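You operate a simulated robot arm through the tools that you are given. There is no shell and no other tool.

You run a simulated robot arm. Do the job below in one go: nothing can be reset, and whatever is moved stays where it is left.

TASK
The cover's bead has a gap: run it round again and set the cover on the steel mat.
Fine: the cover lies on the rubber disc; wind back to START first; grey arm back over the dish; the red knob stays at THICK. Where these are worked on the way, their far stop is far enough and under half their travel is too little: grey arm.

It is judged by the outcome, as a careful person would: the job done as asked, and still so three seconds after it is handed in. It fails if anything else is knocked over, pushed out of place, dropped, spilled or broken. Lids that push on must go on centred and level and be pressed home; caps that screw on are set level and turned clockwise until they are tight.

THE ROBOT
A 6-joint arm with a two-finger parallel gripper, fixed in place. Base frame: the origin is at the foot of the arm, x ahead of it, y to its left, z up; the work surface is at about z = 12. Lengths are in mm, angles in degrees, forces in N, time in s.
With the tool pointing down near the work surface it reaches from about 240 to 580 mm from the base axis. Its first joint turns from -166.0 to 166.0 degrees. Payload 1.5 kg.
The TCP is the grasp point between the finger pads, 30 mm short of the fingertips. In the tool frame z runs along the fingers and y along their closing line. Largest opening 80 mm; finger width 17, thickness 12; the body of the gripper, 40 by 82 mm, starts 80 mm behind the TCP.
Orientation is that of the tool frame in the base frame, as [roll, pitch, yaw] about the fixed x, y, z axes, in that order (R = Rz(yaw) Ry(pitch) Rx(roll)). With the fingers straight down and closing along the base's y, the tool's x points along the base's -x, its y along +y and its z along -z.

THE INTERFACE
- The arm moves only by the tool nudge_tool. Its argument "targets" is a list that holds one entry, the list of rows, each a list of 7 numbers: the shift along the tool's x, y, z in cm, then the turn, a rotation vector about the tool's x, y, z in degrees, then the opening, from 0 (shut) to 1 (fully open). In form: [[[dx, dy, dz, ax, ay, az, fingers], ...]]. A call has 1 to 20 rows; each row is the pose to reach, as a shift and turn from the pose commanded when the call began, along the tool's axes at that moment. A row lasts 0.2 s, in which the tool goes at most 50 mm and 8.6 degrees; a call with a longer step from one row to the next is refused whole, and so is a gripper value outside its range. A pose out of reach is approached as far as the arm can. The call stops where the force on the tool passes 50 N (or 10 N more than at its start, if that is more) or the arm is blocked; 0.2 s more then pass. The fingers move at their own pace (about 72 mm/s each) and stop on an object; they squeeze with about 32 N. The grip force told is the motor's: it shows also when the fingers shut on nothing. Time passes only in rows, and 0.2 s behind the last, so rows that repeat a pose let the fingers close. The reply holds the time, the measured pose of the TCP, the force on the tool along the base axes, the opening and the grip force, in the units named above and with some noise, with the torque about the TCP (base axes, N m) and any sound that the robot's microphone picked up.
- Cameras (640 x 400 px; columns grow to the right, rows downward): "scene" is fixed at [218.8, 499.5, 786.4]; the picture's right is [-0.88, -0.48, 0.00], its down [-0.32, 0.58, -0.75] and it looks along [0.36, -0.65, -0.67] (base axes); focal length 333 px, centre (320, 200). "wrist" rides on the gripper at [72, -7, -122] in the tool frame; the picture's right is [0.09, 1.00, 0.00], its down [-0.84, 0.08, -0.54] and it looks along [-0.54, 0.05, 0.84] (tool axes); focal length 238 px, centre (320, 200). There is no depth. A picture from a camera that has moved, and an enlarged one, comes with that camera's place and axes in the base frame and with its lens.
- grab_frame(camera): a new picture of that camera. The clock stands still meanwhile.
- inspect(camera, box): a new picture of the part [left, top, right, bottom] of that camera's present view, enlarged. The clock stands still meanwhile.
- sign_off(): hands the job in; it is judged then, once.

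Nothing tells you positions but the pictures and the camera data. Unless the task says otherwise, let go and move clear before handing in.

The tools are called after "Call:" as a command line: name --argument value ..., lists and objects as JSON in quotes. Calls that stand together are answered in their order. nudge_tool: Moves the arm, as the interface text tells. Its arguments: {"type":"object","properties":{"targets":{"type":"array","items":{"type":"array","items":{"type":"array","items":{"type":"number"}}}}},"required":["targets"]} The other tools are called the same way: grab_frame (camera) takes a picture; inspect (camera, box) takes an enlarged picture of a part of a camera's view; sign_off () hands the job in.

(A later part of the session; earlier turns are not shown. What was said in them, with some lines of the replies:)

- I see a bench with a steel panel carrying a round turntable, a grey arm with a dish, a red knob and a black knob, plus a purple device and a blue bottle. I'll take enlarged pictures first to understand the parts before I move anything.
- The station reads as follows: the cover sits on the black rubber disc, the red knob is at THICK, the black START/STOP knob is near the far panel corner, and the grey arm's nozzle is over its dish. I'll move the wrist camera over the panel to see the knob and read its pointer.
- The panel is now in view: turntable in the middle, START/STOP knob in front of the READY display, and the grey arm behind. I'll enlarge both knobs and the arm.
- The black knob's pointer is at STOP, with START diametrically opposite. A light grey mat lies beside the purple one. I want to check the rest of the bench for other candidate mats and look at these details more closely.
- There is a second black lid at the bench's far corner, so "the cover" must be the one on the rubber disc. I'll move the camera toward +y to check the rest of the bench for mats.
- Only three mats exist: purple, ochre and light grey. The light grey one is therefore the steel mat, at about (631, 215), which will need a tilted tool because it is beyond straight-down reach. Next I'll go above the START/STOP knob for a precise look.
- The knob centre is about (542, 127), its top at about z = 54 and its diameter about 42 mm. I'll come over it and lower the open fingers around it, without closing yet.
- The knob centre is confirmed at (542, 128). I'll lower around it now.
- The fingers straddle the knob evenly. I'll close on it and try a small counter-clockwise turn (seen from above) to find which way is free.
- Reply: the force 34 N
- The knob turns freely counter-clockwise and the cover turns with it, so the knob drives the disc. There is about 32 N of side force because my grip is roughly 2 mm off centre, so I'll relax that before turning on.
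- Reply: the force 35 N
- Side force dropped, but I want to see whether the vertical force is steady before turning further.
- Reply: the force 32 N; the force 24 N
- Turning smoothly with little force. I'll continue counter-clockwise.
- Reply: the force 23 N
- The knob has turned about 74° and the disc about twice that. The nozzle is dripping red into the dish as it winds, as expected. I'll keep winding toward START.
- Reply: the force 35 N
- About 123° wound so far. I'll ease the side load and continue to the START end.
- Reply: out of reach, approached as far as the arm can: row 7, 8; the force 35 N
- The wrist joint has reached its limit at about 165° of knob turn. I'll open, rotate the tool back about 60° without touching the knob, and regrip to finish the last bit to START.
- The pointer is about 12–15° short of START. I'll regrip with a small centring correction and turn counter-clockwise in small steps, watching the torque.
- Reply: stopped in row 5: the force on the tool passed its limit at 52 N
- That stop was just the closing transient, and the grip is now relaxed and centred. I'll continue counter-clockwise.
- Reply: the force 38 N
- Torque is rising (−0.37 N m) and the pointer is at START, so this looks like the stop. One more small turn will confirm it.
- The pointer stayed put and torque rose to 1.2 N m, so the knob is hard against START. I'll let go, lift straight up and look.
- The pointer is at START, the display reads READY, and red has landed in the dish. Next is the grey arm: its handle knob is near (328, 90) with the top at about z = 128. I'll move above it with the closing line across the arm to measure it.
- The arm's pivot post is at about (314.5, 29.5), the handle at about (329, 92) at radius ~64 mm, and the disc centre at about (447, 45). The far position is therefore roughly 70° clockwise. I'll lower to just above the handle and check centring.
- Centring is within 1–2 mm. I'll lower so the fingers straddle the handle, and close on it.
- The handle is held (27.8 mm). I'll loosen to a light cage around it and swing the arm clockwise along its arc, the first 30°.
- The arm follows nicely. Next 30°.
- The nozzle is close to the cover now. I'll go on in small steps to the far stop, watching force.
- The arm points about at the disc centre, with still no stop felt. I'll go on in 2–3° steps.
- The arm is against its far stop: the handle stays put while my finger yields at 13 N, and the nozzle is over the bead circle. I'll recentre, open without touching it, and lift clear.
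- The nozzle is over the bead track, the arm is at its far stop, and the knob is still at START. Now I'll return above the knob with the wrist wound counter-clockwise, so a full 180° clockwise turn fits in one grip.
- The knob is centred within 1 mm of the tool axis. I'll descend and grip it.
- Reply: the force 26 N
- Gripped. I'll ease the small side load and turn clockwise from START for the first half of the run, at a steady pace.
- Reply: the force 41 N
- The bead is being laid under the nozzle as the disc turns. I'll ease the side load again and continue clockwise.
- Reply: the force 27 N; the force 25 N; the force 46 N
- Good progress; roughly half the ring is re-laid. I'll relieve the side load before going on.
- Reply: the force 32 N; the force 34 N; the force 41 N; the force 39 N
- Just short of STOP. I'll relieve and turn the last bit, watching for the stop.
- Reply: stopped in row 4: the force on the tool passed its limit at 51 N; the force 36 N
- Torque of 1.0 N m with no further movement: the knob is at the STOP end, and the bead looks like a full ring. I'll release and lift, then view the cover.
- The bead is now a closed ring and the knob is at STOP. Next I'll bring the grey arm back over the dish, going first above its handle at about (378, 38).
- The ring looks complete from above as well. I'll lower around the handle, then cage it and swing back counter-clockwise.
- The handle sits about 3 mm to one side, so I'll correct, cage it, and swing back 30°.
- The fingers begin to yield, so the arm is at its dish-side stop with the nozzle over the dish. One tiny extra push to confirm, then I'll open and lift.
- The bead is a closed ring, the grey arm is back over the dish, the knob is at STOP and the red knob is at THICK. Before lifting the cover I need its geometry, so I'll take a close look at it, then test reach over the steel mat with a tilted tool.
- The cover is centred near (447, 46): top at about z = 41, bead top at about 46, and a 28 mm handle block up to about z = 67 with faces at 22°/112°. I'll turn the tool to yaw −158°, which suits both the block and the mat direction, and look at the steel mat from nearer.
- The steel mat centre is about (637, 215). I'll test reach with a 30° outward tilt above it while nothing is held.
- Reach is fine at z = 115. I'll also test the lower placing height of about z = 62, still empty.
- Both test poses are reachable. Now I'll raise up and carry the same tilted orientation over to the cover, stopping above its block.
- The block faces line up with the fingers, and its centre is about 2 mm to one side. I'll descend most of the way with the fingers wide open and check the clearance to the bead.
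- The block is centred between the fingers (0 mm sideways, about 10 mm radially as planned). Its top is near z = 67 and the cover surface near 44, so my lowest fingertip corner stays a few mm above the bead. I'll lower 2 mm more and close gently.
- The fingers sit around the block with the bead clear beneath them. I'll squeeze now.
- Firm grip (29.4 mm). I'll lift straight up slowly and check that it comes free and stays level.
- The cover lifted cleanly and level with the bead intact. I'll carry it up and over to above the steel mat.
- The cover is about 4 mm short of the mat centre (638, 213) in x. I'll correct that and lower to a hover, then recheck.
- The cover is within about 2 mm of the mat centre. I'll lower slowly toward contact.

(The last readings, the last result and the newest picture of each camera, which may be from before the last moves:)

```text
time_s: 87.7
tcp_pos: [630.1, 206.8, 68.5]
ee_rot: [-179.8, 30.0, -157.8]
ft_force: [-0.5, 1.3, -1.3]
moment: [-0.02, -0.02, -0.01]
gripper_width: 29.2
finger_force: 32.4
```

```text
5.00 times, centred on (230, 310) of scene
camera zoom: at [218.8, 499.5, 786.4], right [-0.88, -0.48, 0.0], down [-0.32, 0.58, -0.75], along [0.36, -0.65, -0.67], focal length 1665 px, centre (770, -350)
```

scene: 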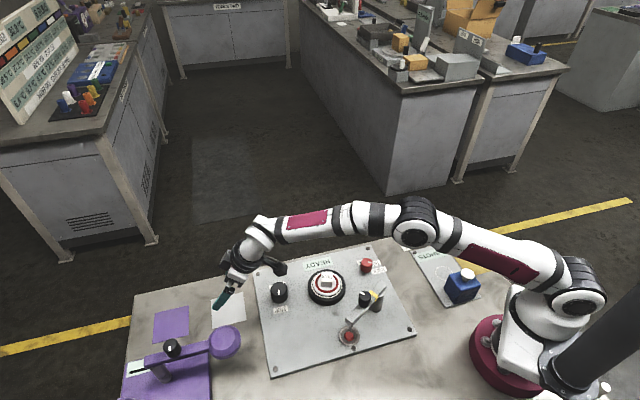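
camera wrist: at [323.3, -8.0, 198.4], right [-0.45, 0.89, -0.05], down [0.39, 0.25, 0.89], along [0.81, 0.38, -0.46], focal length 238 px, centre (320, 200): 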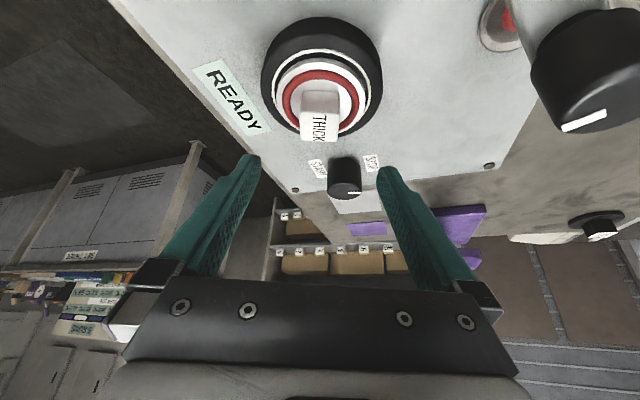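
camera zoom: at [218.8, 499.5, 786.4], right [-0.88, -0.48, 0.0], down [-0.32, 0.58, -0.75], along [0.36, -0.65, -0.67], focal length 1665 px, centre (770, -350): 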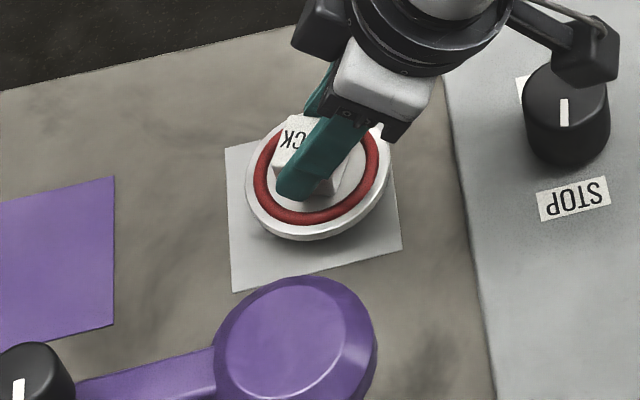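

It is about 8 mm above the mat now. The two cameras disagree by several mm on centring, so I'll take finer pictures before setting it down.

Call:
inspect --camera "scene" --box '[205, 285, 255, 335]'

Call:
grab_frame --camera "wrist"

```text
8.00 times, centred on (230, 310) of scene
camera zoom: at [218.8, 499.5, 786.4], right [-0.88, -0.48, 0.0], down [-0.32, 0.58, -0.75], along [0.36, -0.65, -0.67], focal length 2664 px, centre (1040, -680)
```

zoom: 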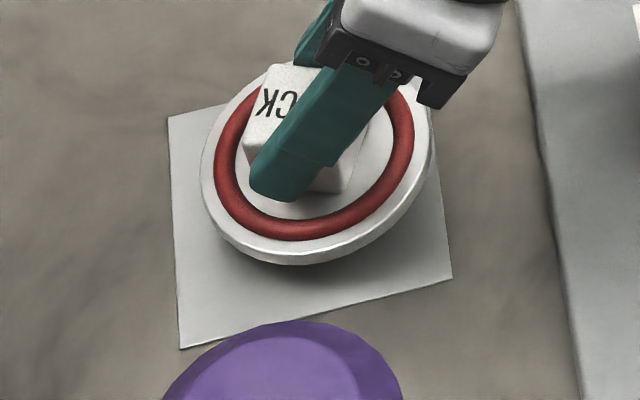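

```text
taken
camera wrist: at [518.5, 155.9, 137.3], right [-0.45, 0.89, -0.05], down [0.39, 0.25, 0.89], along [0.81, 0.38, -0.46], focal length 238 px, centre (320, 200)
```

wrist: 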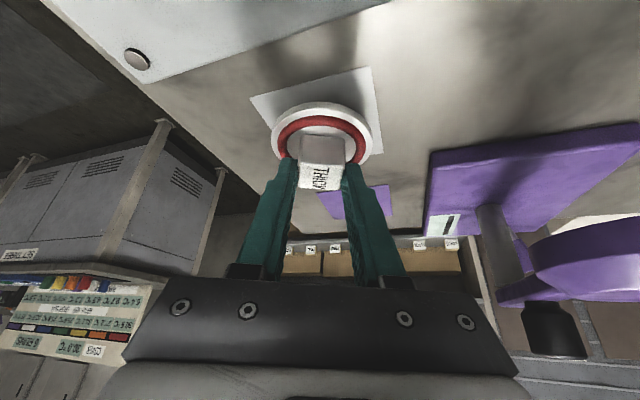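

The estimates differ mainly because of parallax with the cover still in the air. I'll lower to just above the mat, where both views become unambiguous.

Call:
nudge_tool --targets '[[[0.15, 0, 0.26, 0, 0, 0, 0], [0.3, 0, 0.52, 0, 0, 0, 0], [0.3, 0, 0.52, 0, 0, 0, 0]]]'

Call:
inspect --camera "scene" --box '[205, 285, 255, 335]'

Call:
inspect --camera "wrist" --box '[230, 60, 410, 200]'

```text
time_s: 88.5
tcp_pos: [630.9, 208.1, 62.6]
ee_rot: [-179.6, 30.1, -157.8]
ft_force: [0.2, -0.5, -1.1]
moment: [-0.01, 0.0, -0.01]
gripper_width: 29.2
finger_force: 32.2
```

```text
8.00 times, centred on (230, 310) of scene
camera zoom: at [218.8, 499.5, 786.4], right [-0.88, -0.48, 0.0], down [-0.32, 0.58, -0.75], along [0.36, -0.65, -0.67], focal length 2664 px, centre (1040, -680)
```

zoom: 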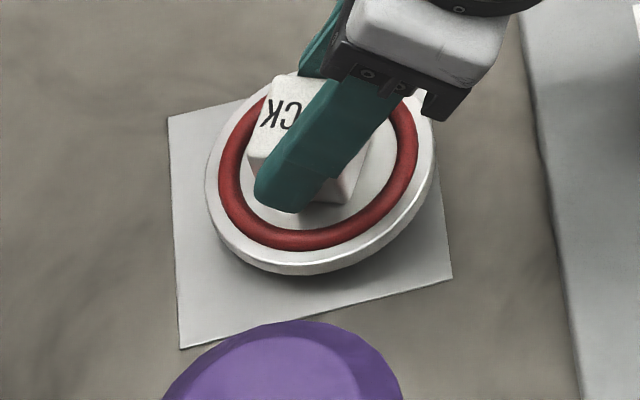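

```text
2.86 times, centred on (320, 130) of wrist
camera zoom: at [518.2, 155.9, 131.3], right [-0.45, 0.89, -0.05], down [0.39, 0.25, 0.89], along [0.81, 0.38, -0.46], focal length 681 px, centre (320, 400)
```

zoom: 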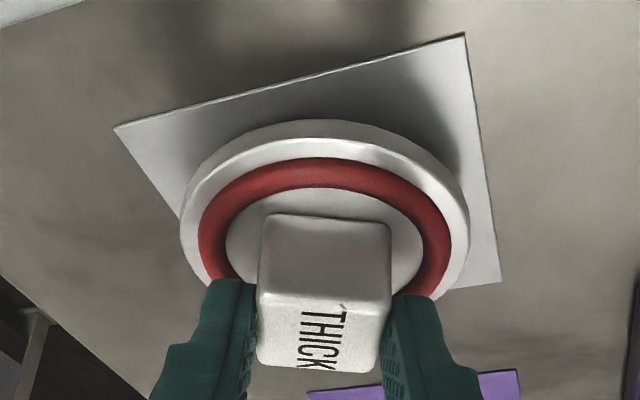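

Triangulating the mat corners across views shows the mat surface is actually near z ≈ 2, not 13. The mat centre is therefore about (645, 216.5), and the cover is still about 12 mm above it. I'll shift by (+6, +4.5) mm and lower a bit.

Call:
nudge_tool --targets '[[[-0.31, 0.1, 0.18, 0, 0, 0, 0], [-0.628, 0.191, 0.363, 0, 0, 0, 0], [-0.45, 0.191, 0.67, 0, 0, 0, 0], [-0.278, 0.191, 0.969, 0, 0, 0, 0], [-0.278, 0.191, 0.969, 0, 0, 0, 0]]]'

Call:
inspect --camera "scene" --box '[205, 285, 255, 335]'

Call:
inspect --camera "wrist" --box '[230, 60, 410, 200]'

```text
time_s: 89.7
tcp_pos: [636.8, 212.4, 54.2]
ee_rot: [-179.7, 30.0, -158.0]
ft_force: [-0.1, 0.3, -0.6]
moment: [0.01, -0.01, 0.01]
gripper_width: 29.1
finger_force: 32.0
```

```text
8.00 times, centred on (230, 310) of scene
camera zoom: at [218.8, 499.5, 786.4], right [-0.88, -0.48, 0.0], down [-0.32, 0.58, -0.75], along [0.36, -0.65, -0.67], focal length 2664 px, centre (1040, -680)
```

zoom: 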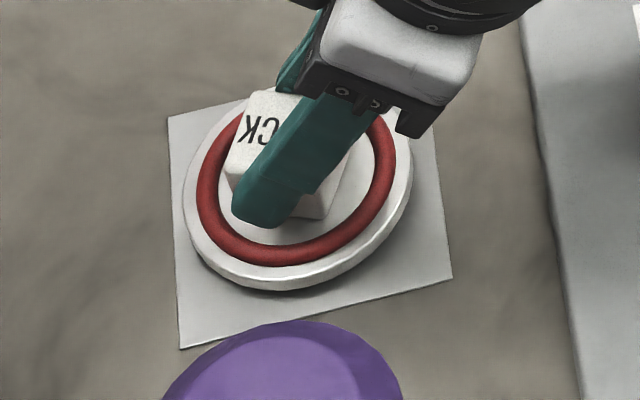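

```text
2.86 times, centred on (320, 130) of wrist
camera zoom: at [524.5, 160.9, 124.6], right [-0.45, 0.89, -0.05], down [0.39, 0.25, 0.89], along [0.81, 0.38, -0.46], focal length 681 px, centre (320, 400)
```

zoom: 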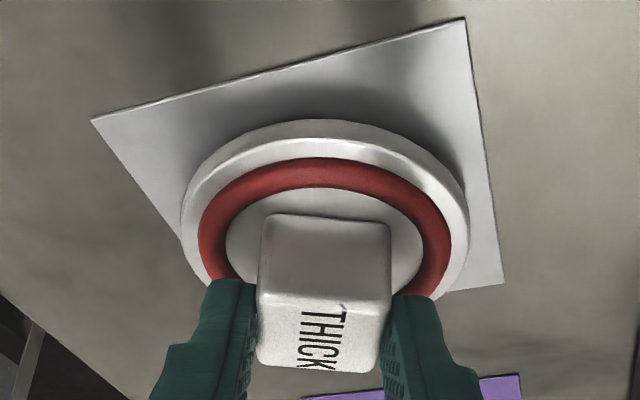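

Now both views agree that the cover is centred to within about 2 mm. I'll lower gently until I feel contact.

Call:
nudge_tool --targets '[[[0.08, 0, 0.13, 0, 0, 0, 0], [0.15, 0, 0.26, 0, 0, 0, 0], [0.2, 0, 0.346, 0, 0, 0, 0], [0.2, 0, 0.346, 0, 0, 0, 0]]]'

Call:
nudge_tool --targets '[[[0.05, 0, 0.087, 0, 0, 0, 0], [0.05, 0, 0.087, 0, 0, 0, 0]]]'

Call:
inspect --camera "scene" --box '[205, 285, 255, 335]'

Call:
inspect --camera "wrist" --box '[230, 60, 410, 200]'

```text
time_s: 90.7
tcp_pos: [635.9, 212.0, 51.2]
ee_rot: [-179.8, 30.2, -157.9]
ft_force: [-0.4, -0.2, -1.0]
moment: [0.03, 0.02, 0.03]
gripper_width: 29.4
finger_force: 32.2
```

```text
time_s: 91.3
tcp_pos: [638.4, 212.3, 51.2]
ee_rot: [-179.7, 30.1, -157.8]
ft_force: [-1.4, 0.7, -1.4]
moment: [-0.01, 0.0, -0.04]
gripper_width: 29.3
finger_force: 32.4
```

```text
8.00 times, centred on (230, 310) of scene
camera zoom: at [218.8, 499.5, 786.4], right [-0.88, -0.48, 0.0], down [-0.32, 0.58, -0.75], along [0.36, -0.65, -0.67], focal length 2664 px, centre (1040, -680)
```

zoom: 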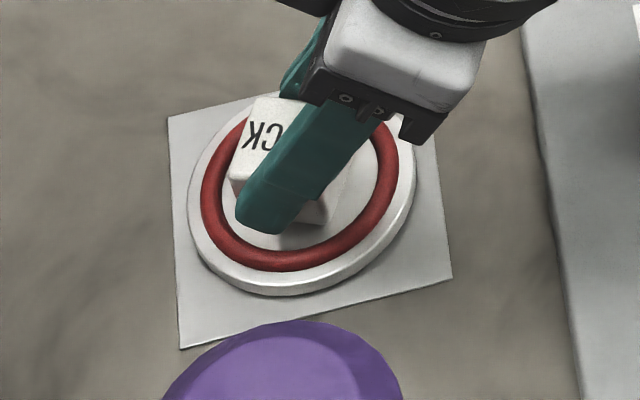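

```text
2.86 times, centred on (320, 130) of wrist
camera zoom: at [524.7, 160.3, 120.1], right [-0.45, 0.89, -0.05], down [0.39, 0.25, 0.89], along [0.81, 0.38, -0.46], focal length 681 px, centre (320, 400)
```

zoom: 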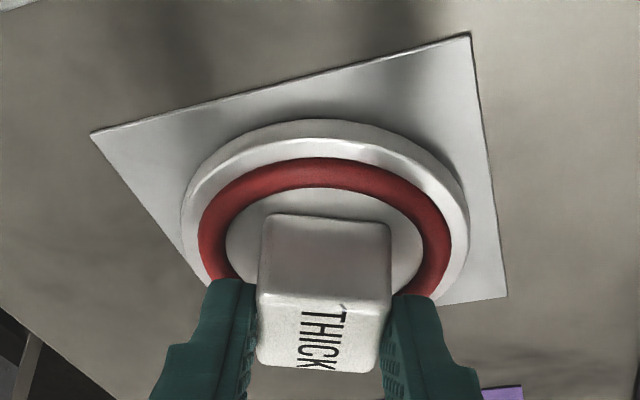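

Call:
nudge_tool --targets '[[[0.05, 0, 0.087, 0, 0, 0, 0], [0.1, 0, 0.173, 0, 0, 0, 0], [0.1, 0, 0.173, 0, 0, 0, 0]]]'

Call:
nudge_tool --targets '[[[0.05, 0, 0.087, 0, 0, 0, 0], [0.05, 0, 0.087, 0, 0, 0, 0]]]'

Call:
nudge_tool --targets '[[[0.05, 0, 0.087, 0, 0, 0, 0], [0.05, 0, 0.087, 0, 0, 0, 0]]]'

Call:
inspect --camera "wrist" --box '[230, 60, 410, 200]'

```text
time_s: 92.1
tcp_pos: [636.7, 211.1, 49.0]
ee_rot: [-179.7, 30.1, -157.8]
ft_force: [0.6, -0.3, 0.7]
moment: [0.06, -0.02, -0.04]
gripper_width: 29.2
finger_force: 31.8
```

```text
time_s: 92.7
tcp_pos: [637.1, 211.8, 48.0]
ee_rot: [-179.7, 30.3, -157.9]
ft_force: [0.6, 2.5, 8.3]
moment: [0.25, 0.23, -0.04]
gripper_width: 29.5
finger_force: 32.2
```

```text
time_s: 93.3
tcp_pos: [637.2, 210.8, 48.8]
ee_rot: [-179.7, 30.4, -157.9]
ft_force: [-6.5, -1.2, 25.0]
moment: [0.07, 0.07, 0.02]
gripper_width: 29.3
finger_force: 31.8
```

```text
2.86 times, centred on (320, 130) of wrist
camera zoom: at [525.0, 160.2, 117.4], right [-0.45, 0.89, -0.05], down [0.39, 0.24, 0.89], along [0.81, 0.38, -0.45], focal length 681 px, centre (320, 400)
```

zoom: 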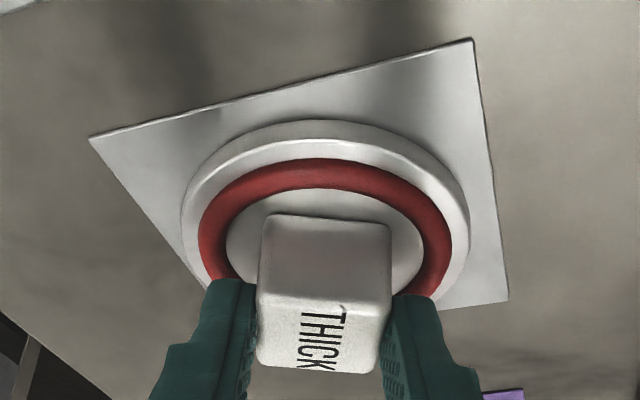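

Contact is felt (25 N), so the cover is on the mat. I'll ease up 1 mm to take off the load, then open gently.

Call:
nudge_tool --targets '[[[-0.05, 0, -0.087, 0, 0, 0, 0], [-0.05, 0, -0.087, 0, 0, 0, 0]]]'

Call:
nudge_tool --targets '[[[0, 0, 0, 0, 0, 0, 0.4], [0, 0, 0, 0, 0, 0, 0.45], [0, 0, 0, 0, 0, 0, 0.55], [0, 0, 0, 0, 0, 0, 0.6], [0, 0, 0, 0, 0, 0, 0.6]]]'

Call:
inspect --camera "scene" --box '[205, 285, 255, 335]'

Call:
inspect --camera "wrist" --box '[230, 60, 410, 200]'

```text
time_s: 93.9
tcp_pos: [637.1, 212.0, 48.4]
ee_rot: [-179.6, 30.1, -157.8]
ft_force: [7.4, 2.0, 20.1]
moment: [0.28, -0.69, -0.02]
gripper_width: 29.2
finger_force: 32.1
```

```text
time_s: 95.1
tcp_pos: [636.0, 212.1, 46.9]
ee_rot: [-179.7, 30.2, -157.8]
ft_force: [-0.5, -0.7, 1.4]
moment: [0.0, 0.0, 0.02]
gripper_width: 47.8
finger_force: 0.1
```

```text
8.00 times, centred on (230, 310) of scene
camera zoom: at [218.8, 499.5, 786.4], right [-0.88, -0.48, 0.0], down [-0.32, 0.58, -0.75], along [0.36, -0.65, -0.67], focal length 2664 px, centre (1040, -680)
```

zoom: 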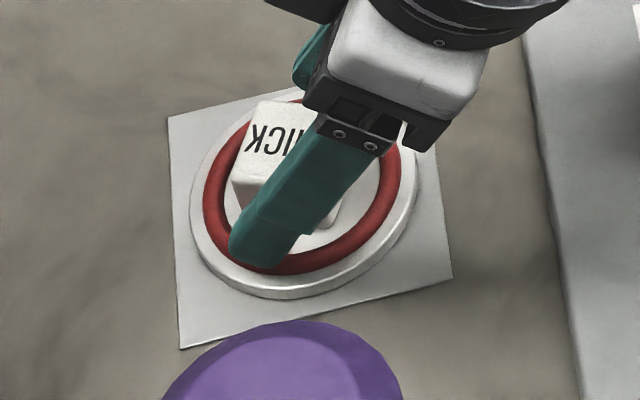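

```text
2.86 times, centred on (320, 130) of wrist
camera zoom: at [524.3, 160.1, 116.6], right [-0.45, 0.89, -0.05], down [0.39, 0.25, 0.89], along [0.81, 0.38, -0.46], focal length 681 px, centre (320, 400)
```

zoom: 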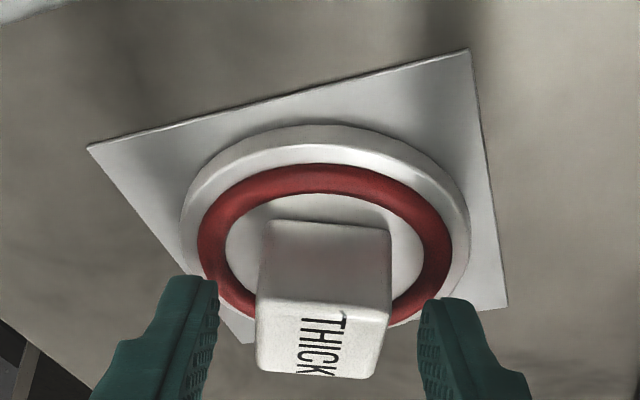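

The cover is released and rests flat on the mat. I'll rise straight up, clear of the block.

Call:
nudge_tool --targets '[[[-0.3, 0, -0.52, 0, 0, 0, 0.6], [-0.8, 0, -1.39, 0, 0, 0, 0.6], [-1.5, 0, -2.6, 0, 0, 0, 0.7], [-2.5, 0, -4.33, 0, 0, 0, 0.7], [-4, 0, -6.93, 0, 0, 0, 0.7], [-6, 0, -10.39, 0, 0, 0, 0.7], [-6, 0, -10.39, 0, 0, 0, 0.7]]]'

Call:
grab_frame --camera "wrist"

Call:
inspect --camera "scene" --box '[205, 285, 255, 335]'

Call:
grab_frame --camera "scene"

```text
time_s: 96.7
tcp_pos: [636.0, 212.3, 168.4]
ee_rot: [-179.7, 30.0, -157.9]
ft_force: [0.1, 1.1, -0.9]
moment: [0.01, 0.01, 0.01]
gripper_width: 56.1
finger_force: 0.1
```

```text
taken
camera wrist: at [524.2, 161.6, 238.0], right [-0.45, 0.89, -0.05], down [0.39, 0.24, 0.89], along [0.81, 0.38, -0.46], focal length 238 px, centre (320, 200)
```

wrist: 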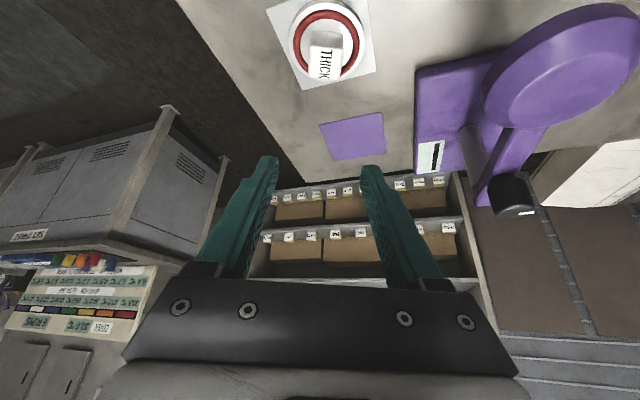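

```text
8.00 times, centred on (230, 310) of scene
camera zoom: at [218.8, 499.5, 786.4], right [-0.88, -0.48, 0.0], down [-0.32, 0.58, -0.75], along [0.36, -0.65, -0.67], focal length 2664 px, centre (1040, -680)
```

zoom: 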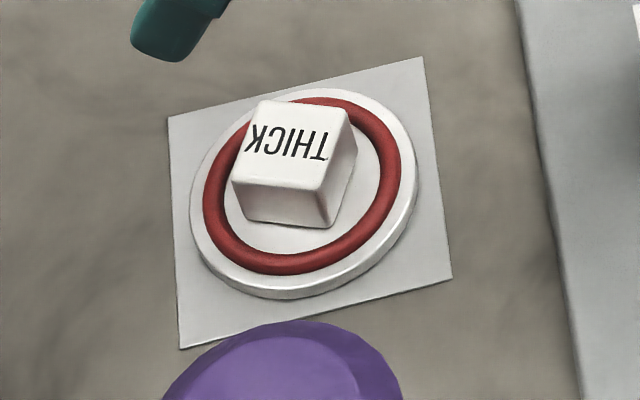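

```text
taken
```

scene: 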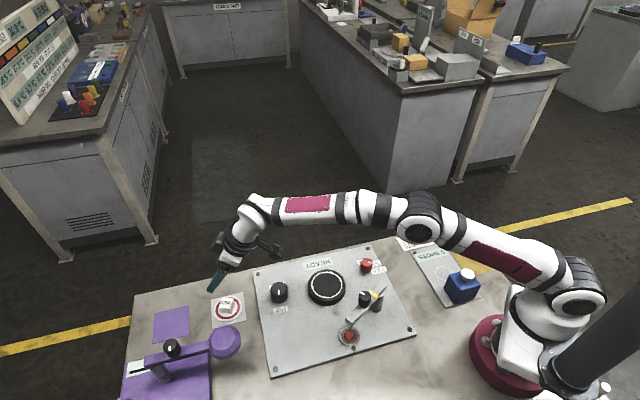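

The cover lies well within the steel mat. I'll check the bead all round, and the panel controls, before finishing.

Call:
inspect --camera "wrist" --box '[255, 0, 385, 100]'

Call:
inspect --camera "scene" --box '[250, 240, 420, 370]'

Call:
nudge_tool --targets '[[[2, -0.5, -3, 0, 0, 0, 0.7], [4, -1, -6, 0, 5, 0, 0.7], [6, -1.5, -8, 0, 12, 0, 0.8], [8, -2, -10, 0, 20, 0, 0.8], [10, -2.5, -12, 0, 28, 0, 0.9], [10, -2.5, -12, 0, 30, 0, 1], [10, -2.5, -12, 0, 30, 0, 1]]]'

Call:
grab_frame --camera "wrist"

Call:
grab_frame --camera "scene"

```text
4.00 times, centred on (320, 50) of wrist
camera zoom: at [524.2, 161.6, 238.0], right [-0.45, 0.89, -0.05], down [0.39, 0.24, 0.89], along [0.81, 0.38, -0.46], focal length 953 px, centre (320, 800)
```

zoom: 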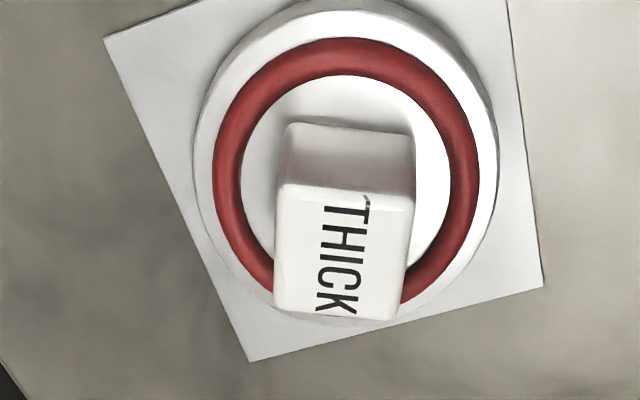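

```text
3.08 times, centred on (335, 305) of scene
camera zoom: at [218.8, 499.5, 786.4], right [-0.88, -0.48, 0.0], down [-0.32, 0.58, -0.75], along [0.36, -0.65, -0.67], focal length 1025 px, centre (274, -123)
```

zoom: 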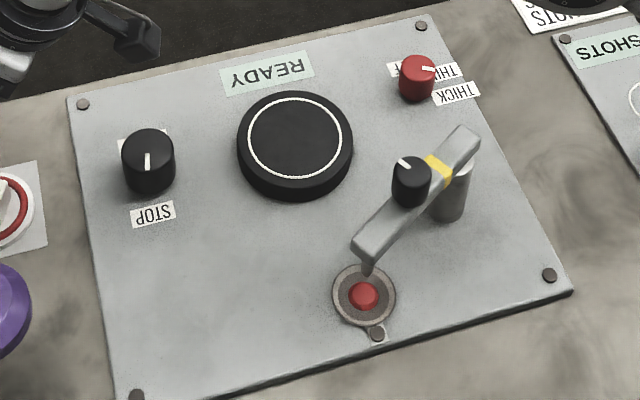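

```text
time_s: 98.3
tcp_pos: [508.3, 133.2, 221.7]
ee_rot: [-179.7, -0.1, -158.0]
ft_force: [-0.4, -0.2, -0.2]
moment: [-0.01, 0.02, -0.01]
gripper_width: 80.1
finger_force: 0.1
```

```text
taken
camera wrist: at [444.1, 101.8, 343.8], right [-0.46, 0.89, 0.0], down [0.75, 0.39, 0.54], along [0.48, 0.24, -0.84], focal length 238 px, centre (320, 200)
```

wrist: 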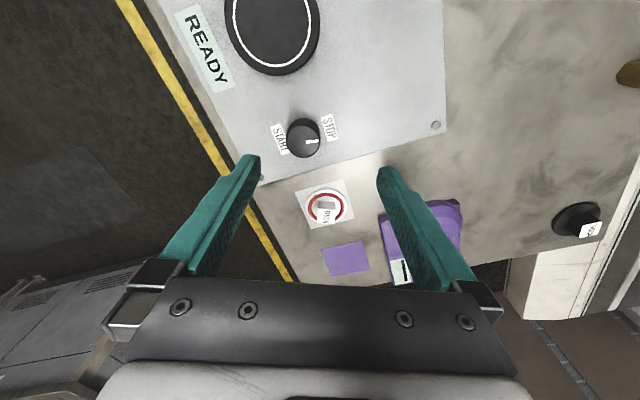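

```text
taken
```

scene: 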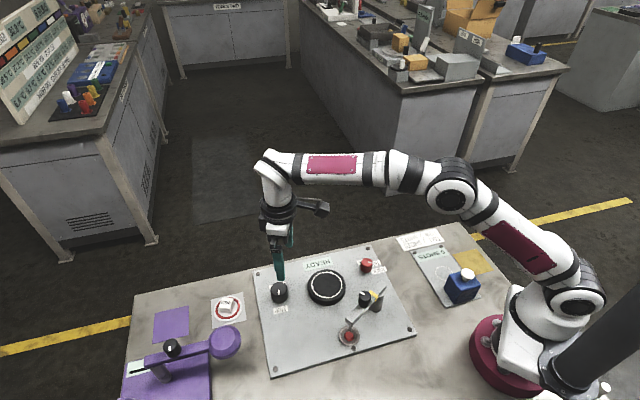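

The cover lies centred on the steel mat with its bead closed all round. The grey arm is back over the dish, the red knob is still at THICK, the START/STOP knob is at the end of its run, and the tool is clear of everything. I'm handing in.

Call:
sign_off

```text
The job is handed in.
```

The cover's bead has been run round again and is now a closed ring, and the cover is sitting on the steel mat. I've handed the job in; no result came back.

- **Winding back:** I turned the black START/STOP knob back to its START stop with the grey arm still over the dish. The nozzle dripped some red into the dish while I did this.
- **The run:** I swung the grey arm to its far stop over the cover, then turned the knob clockwise to its STOP end. It is still at STOP.
- **Grey arm:** It is back against its stop with the nozzle over the dish.
- **Red knob:** It was not touched and still points at THICK.
- **Steel mat:** I took the light grey mat to be the steel one, as the other two are purple and ochre. The cover is flat on it and within about 2 mm of centre.

In the last pictures nothing else on the bench had moved. The tool is open and clear.
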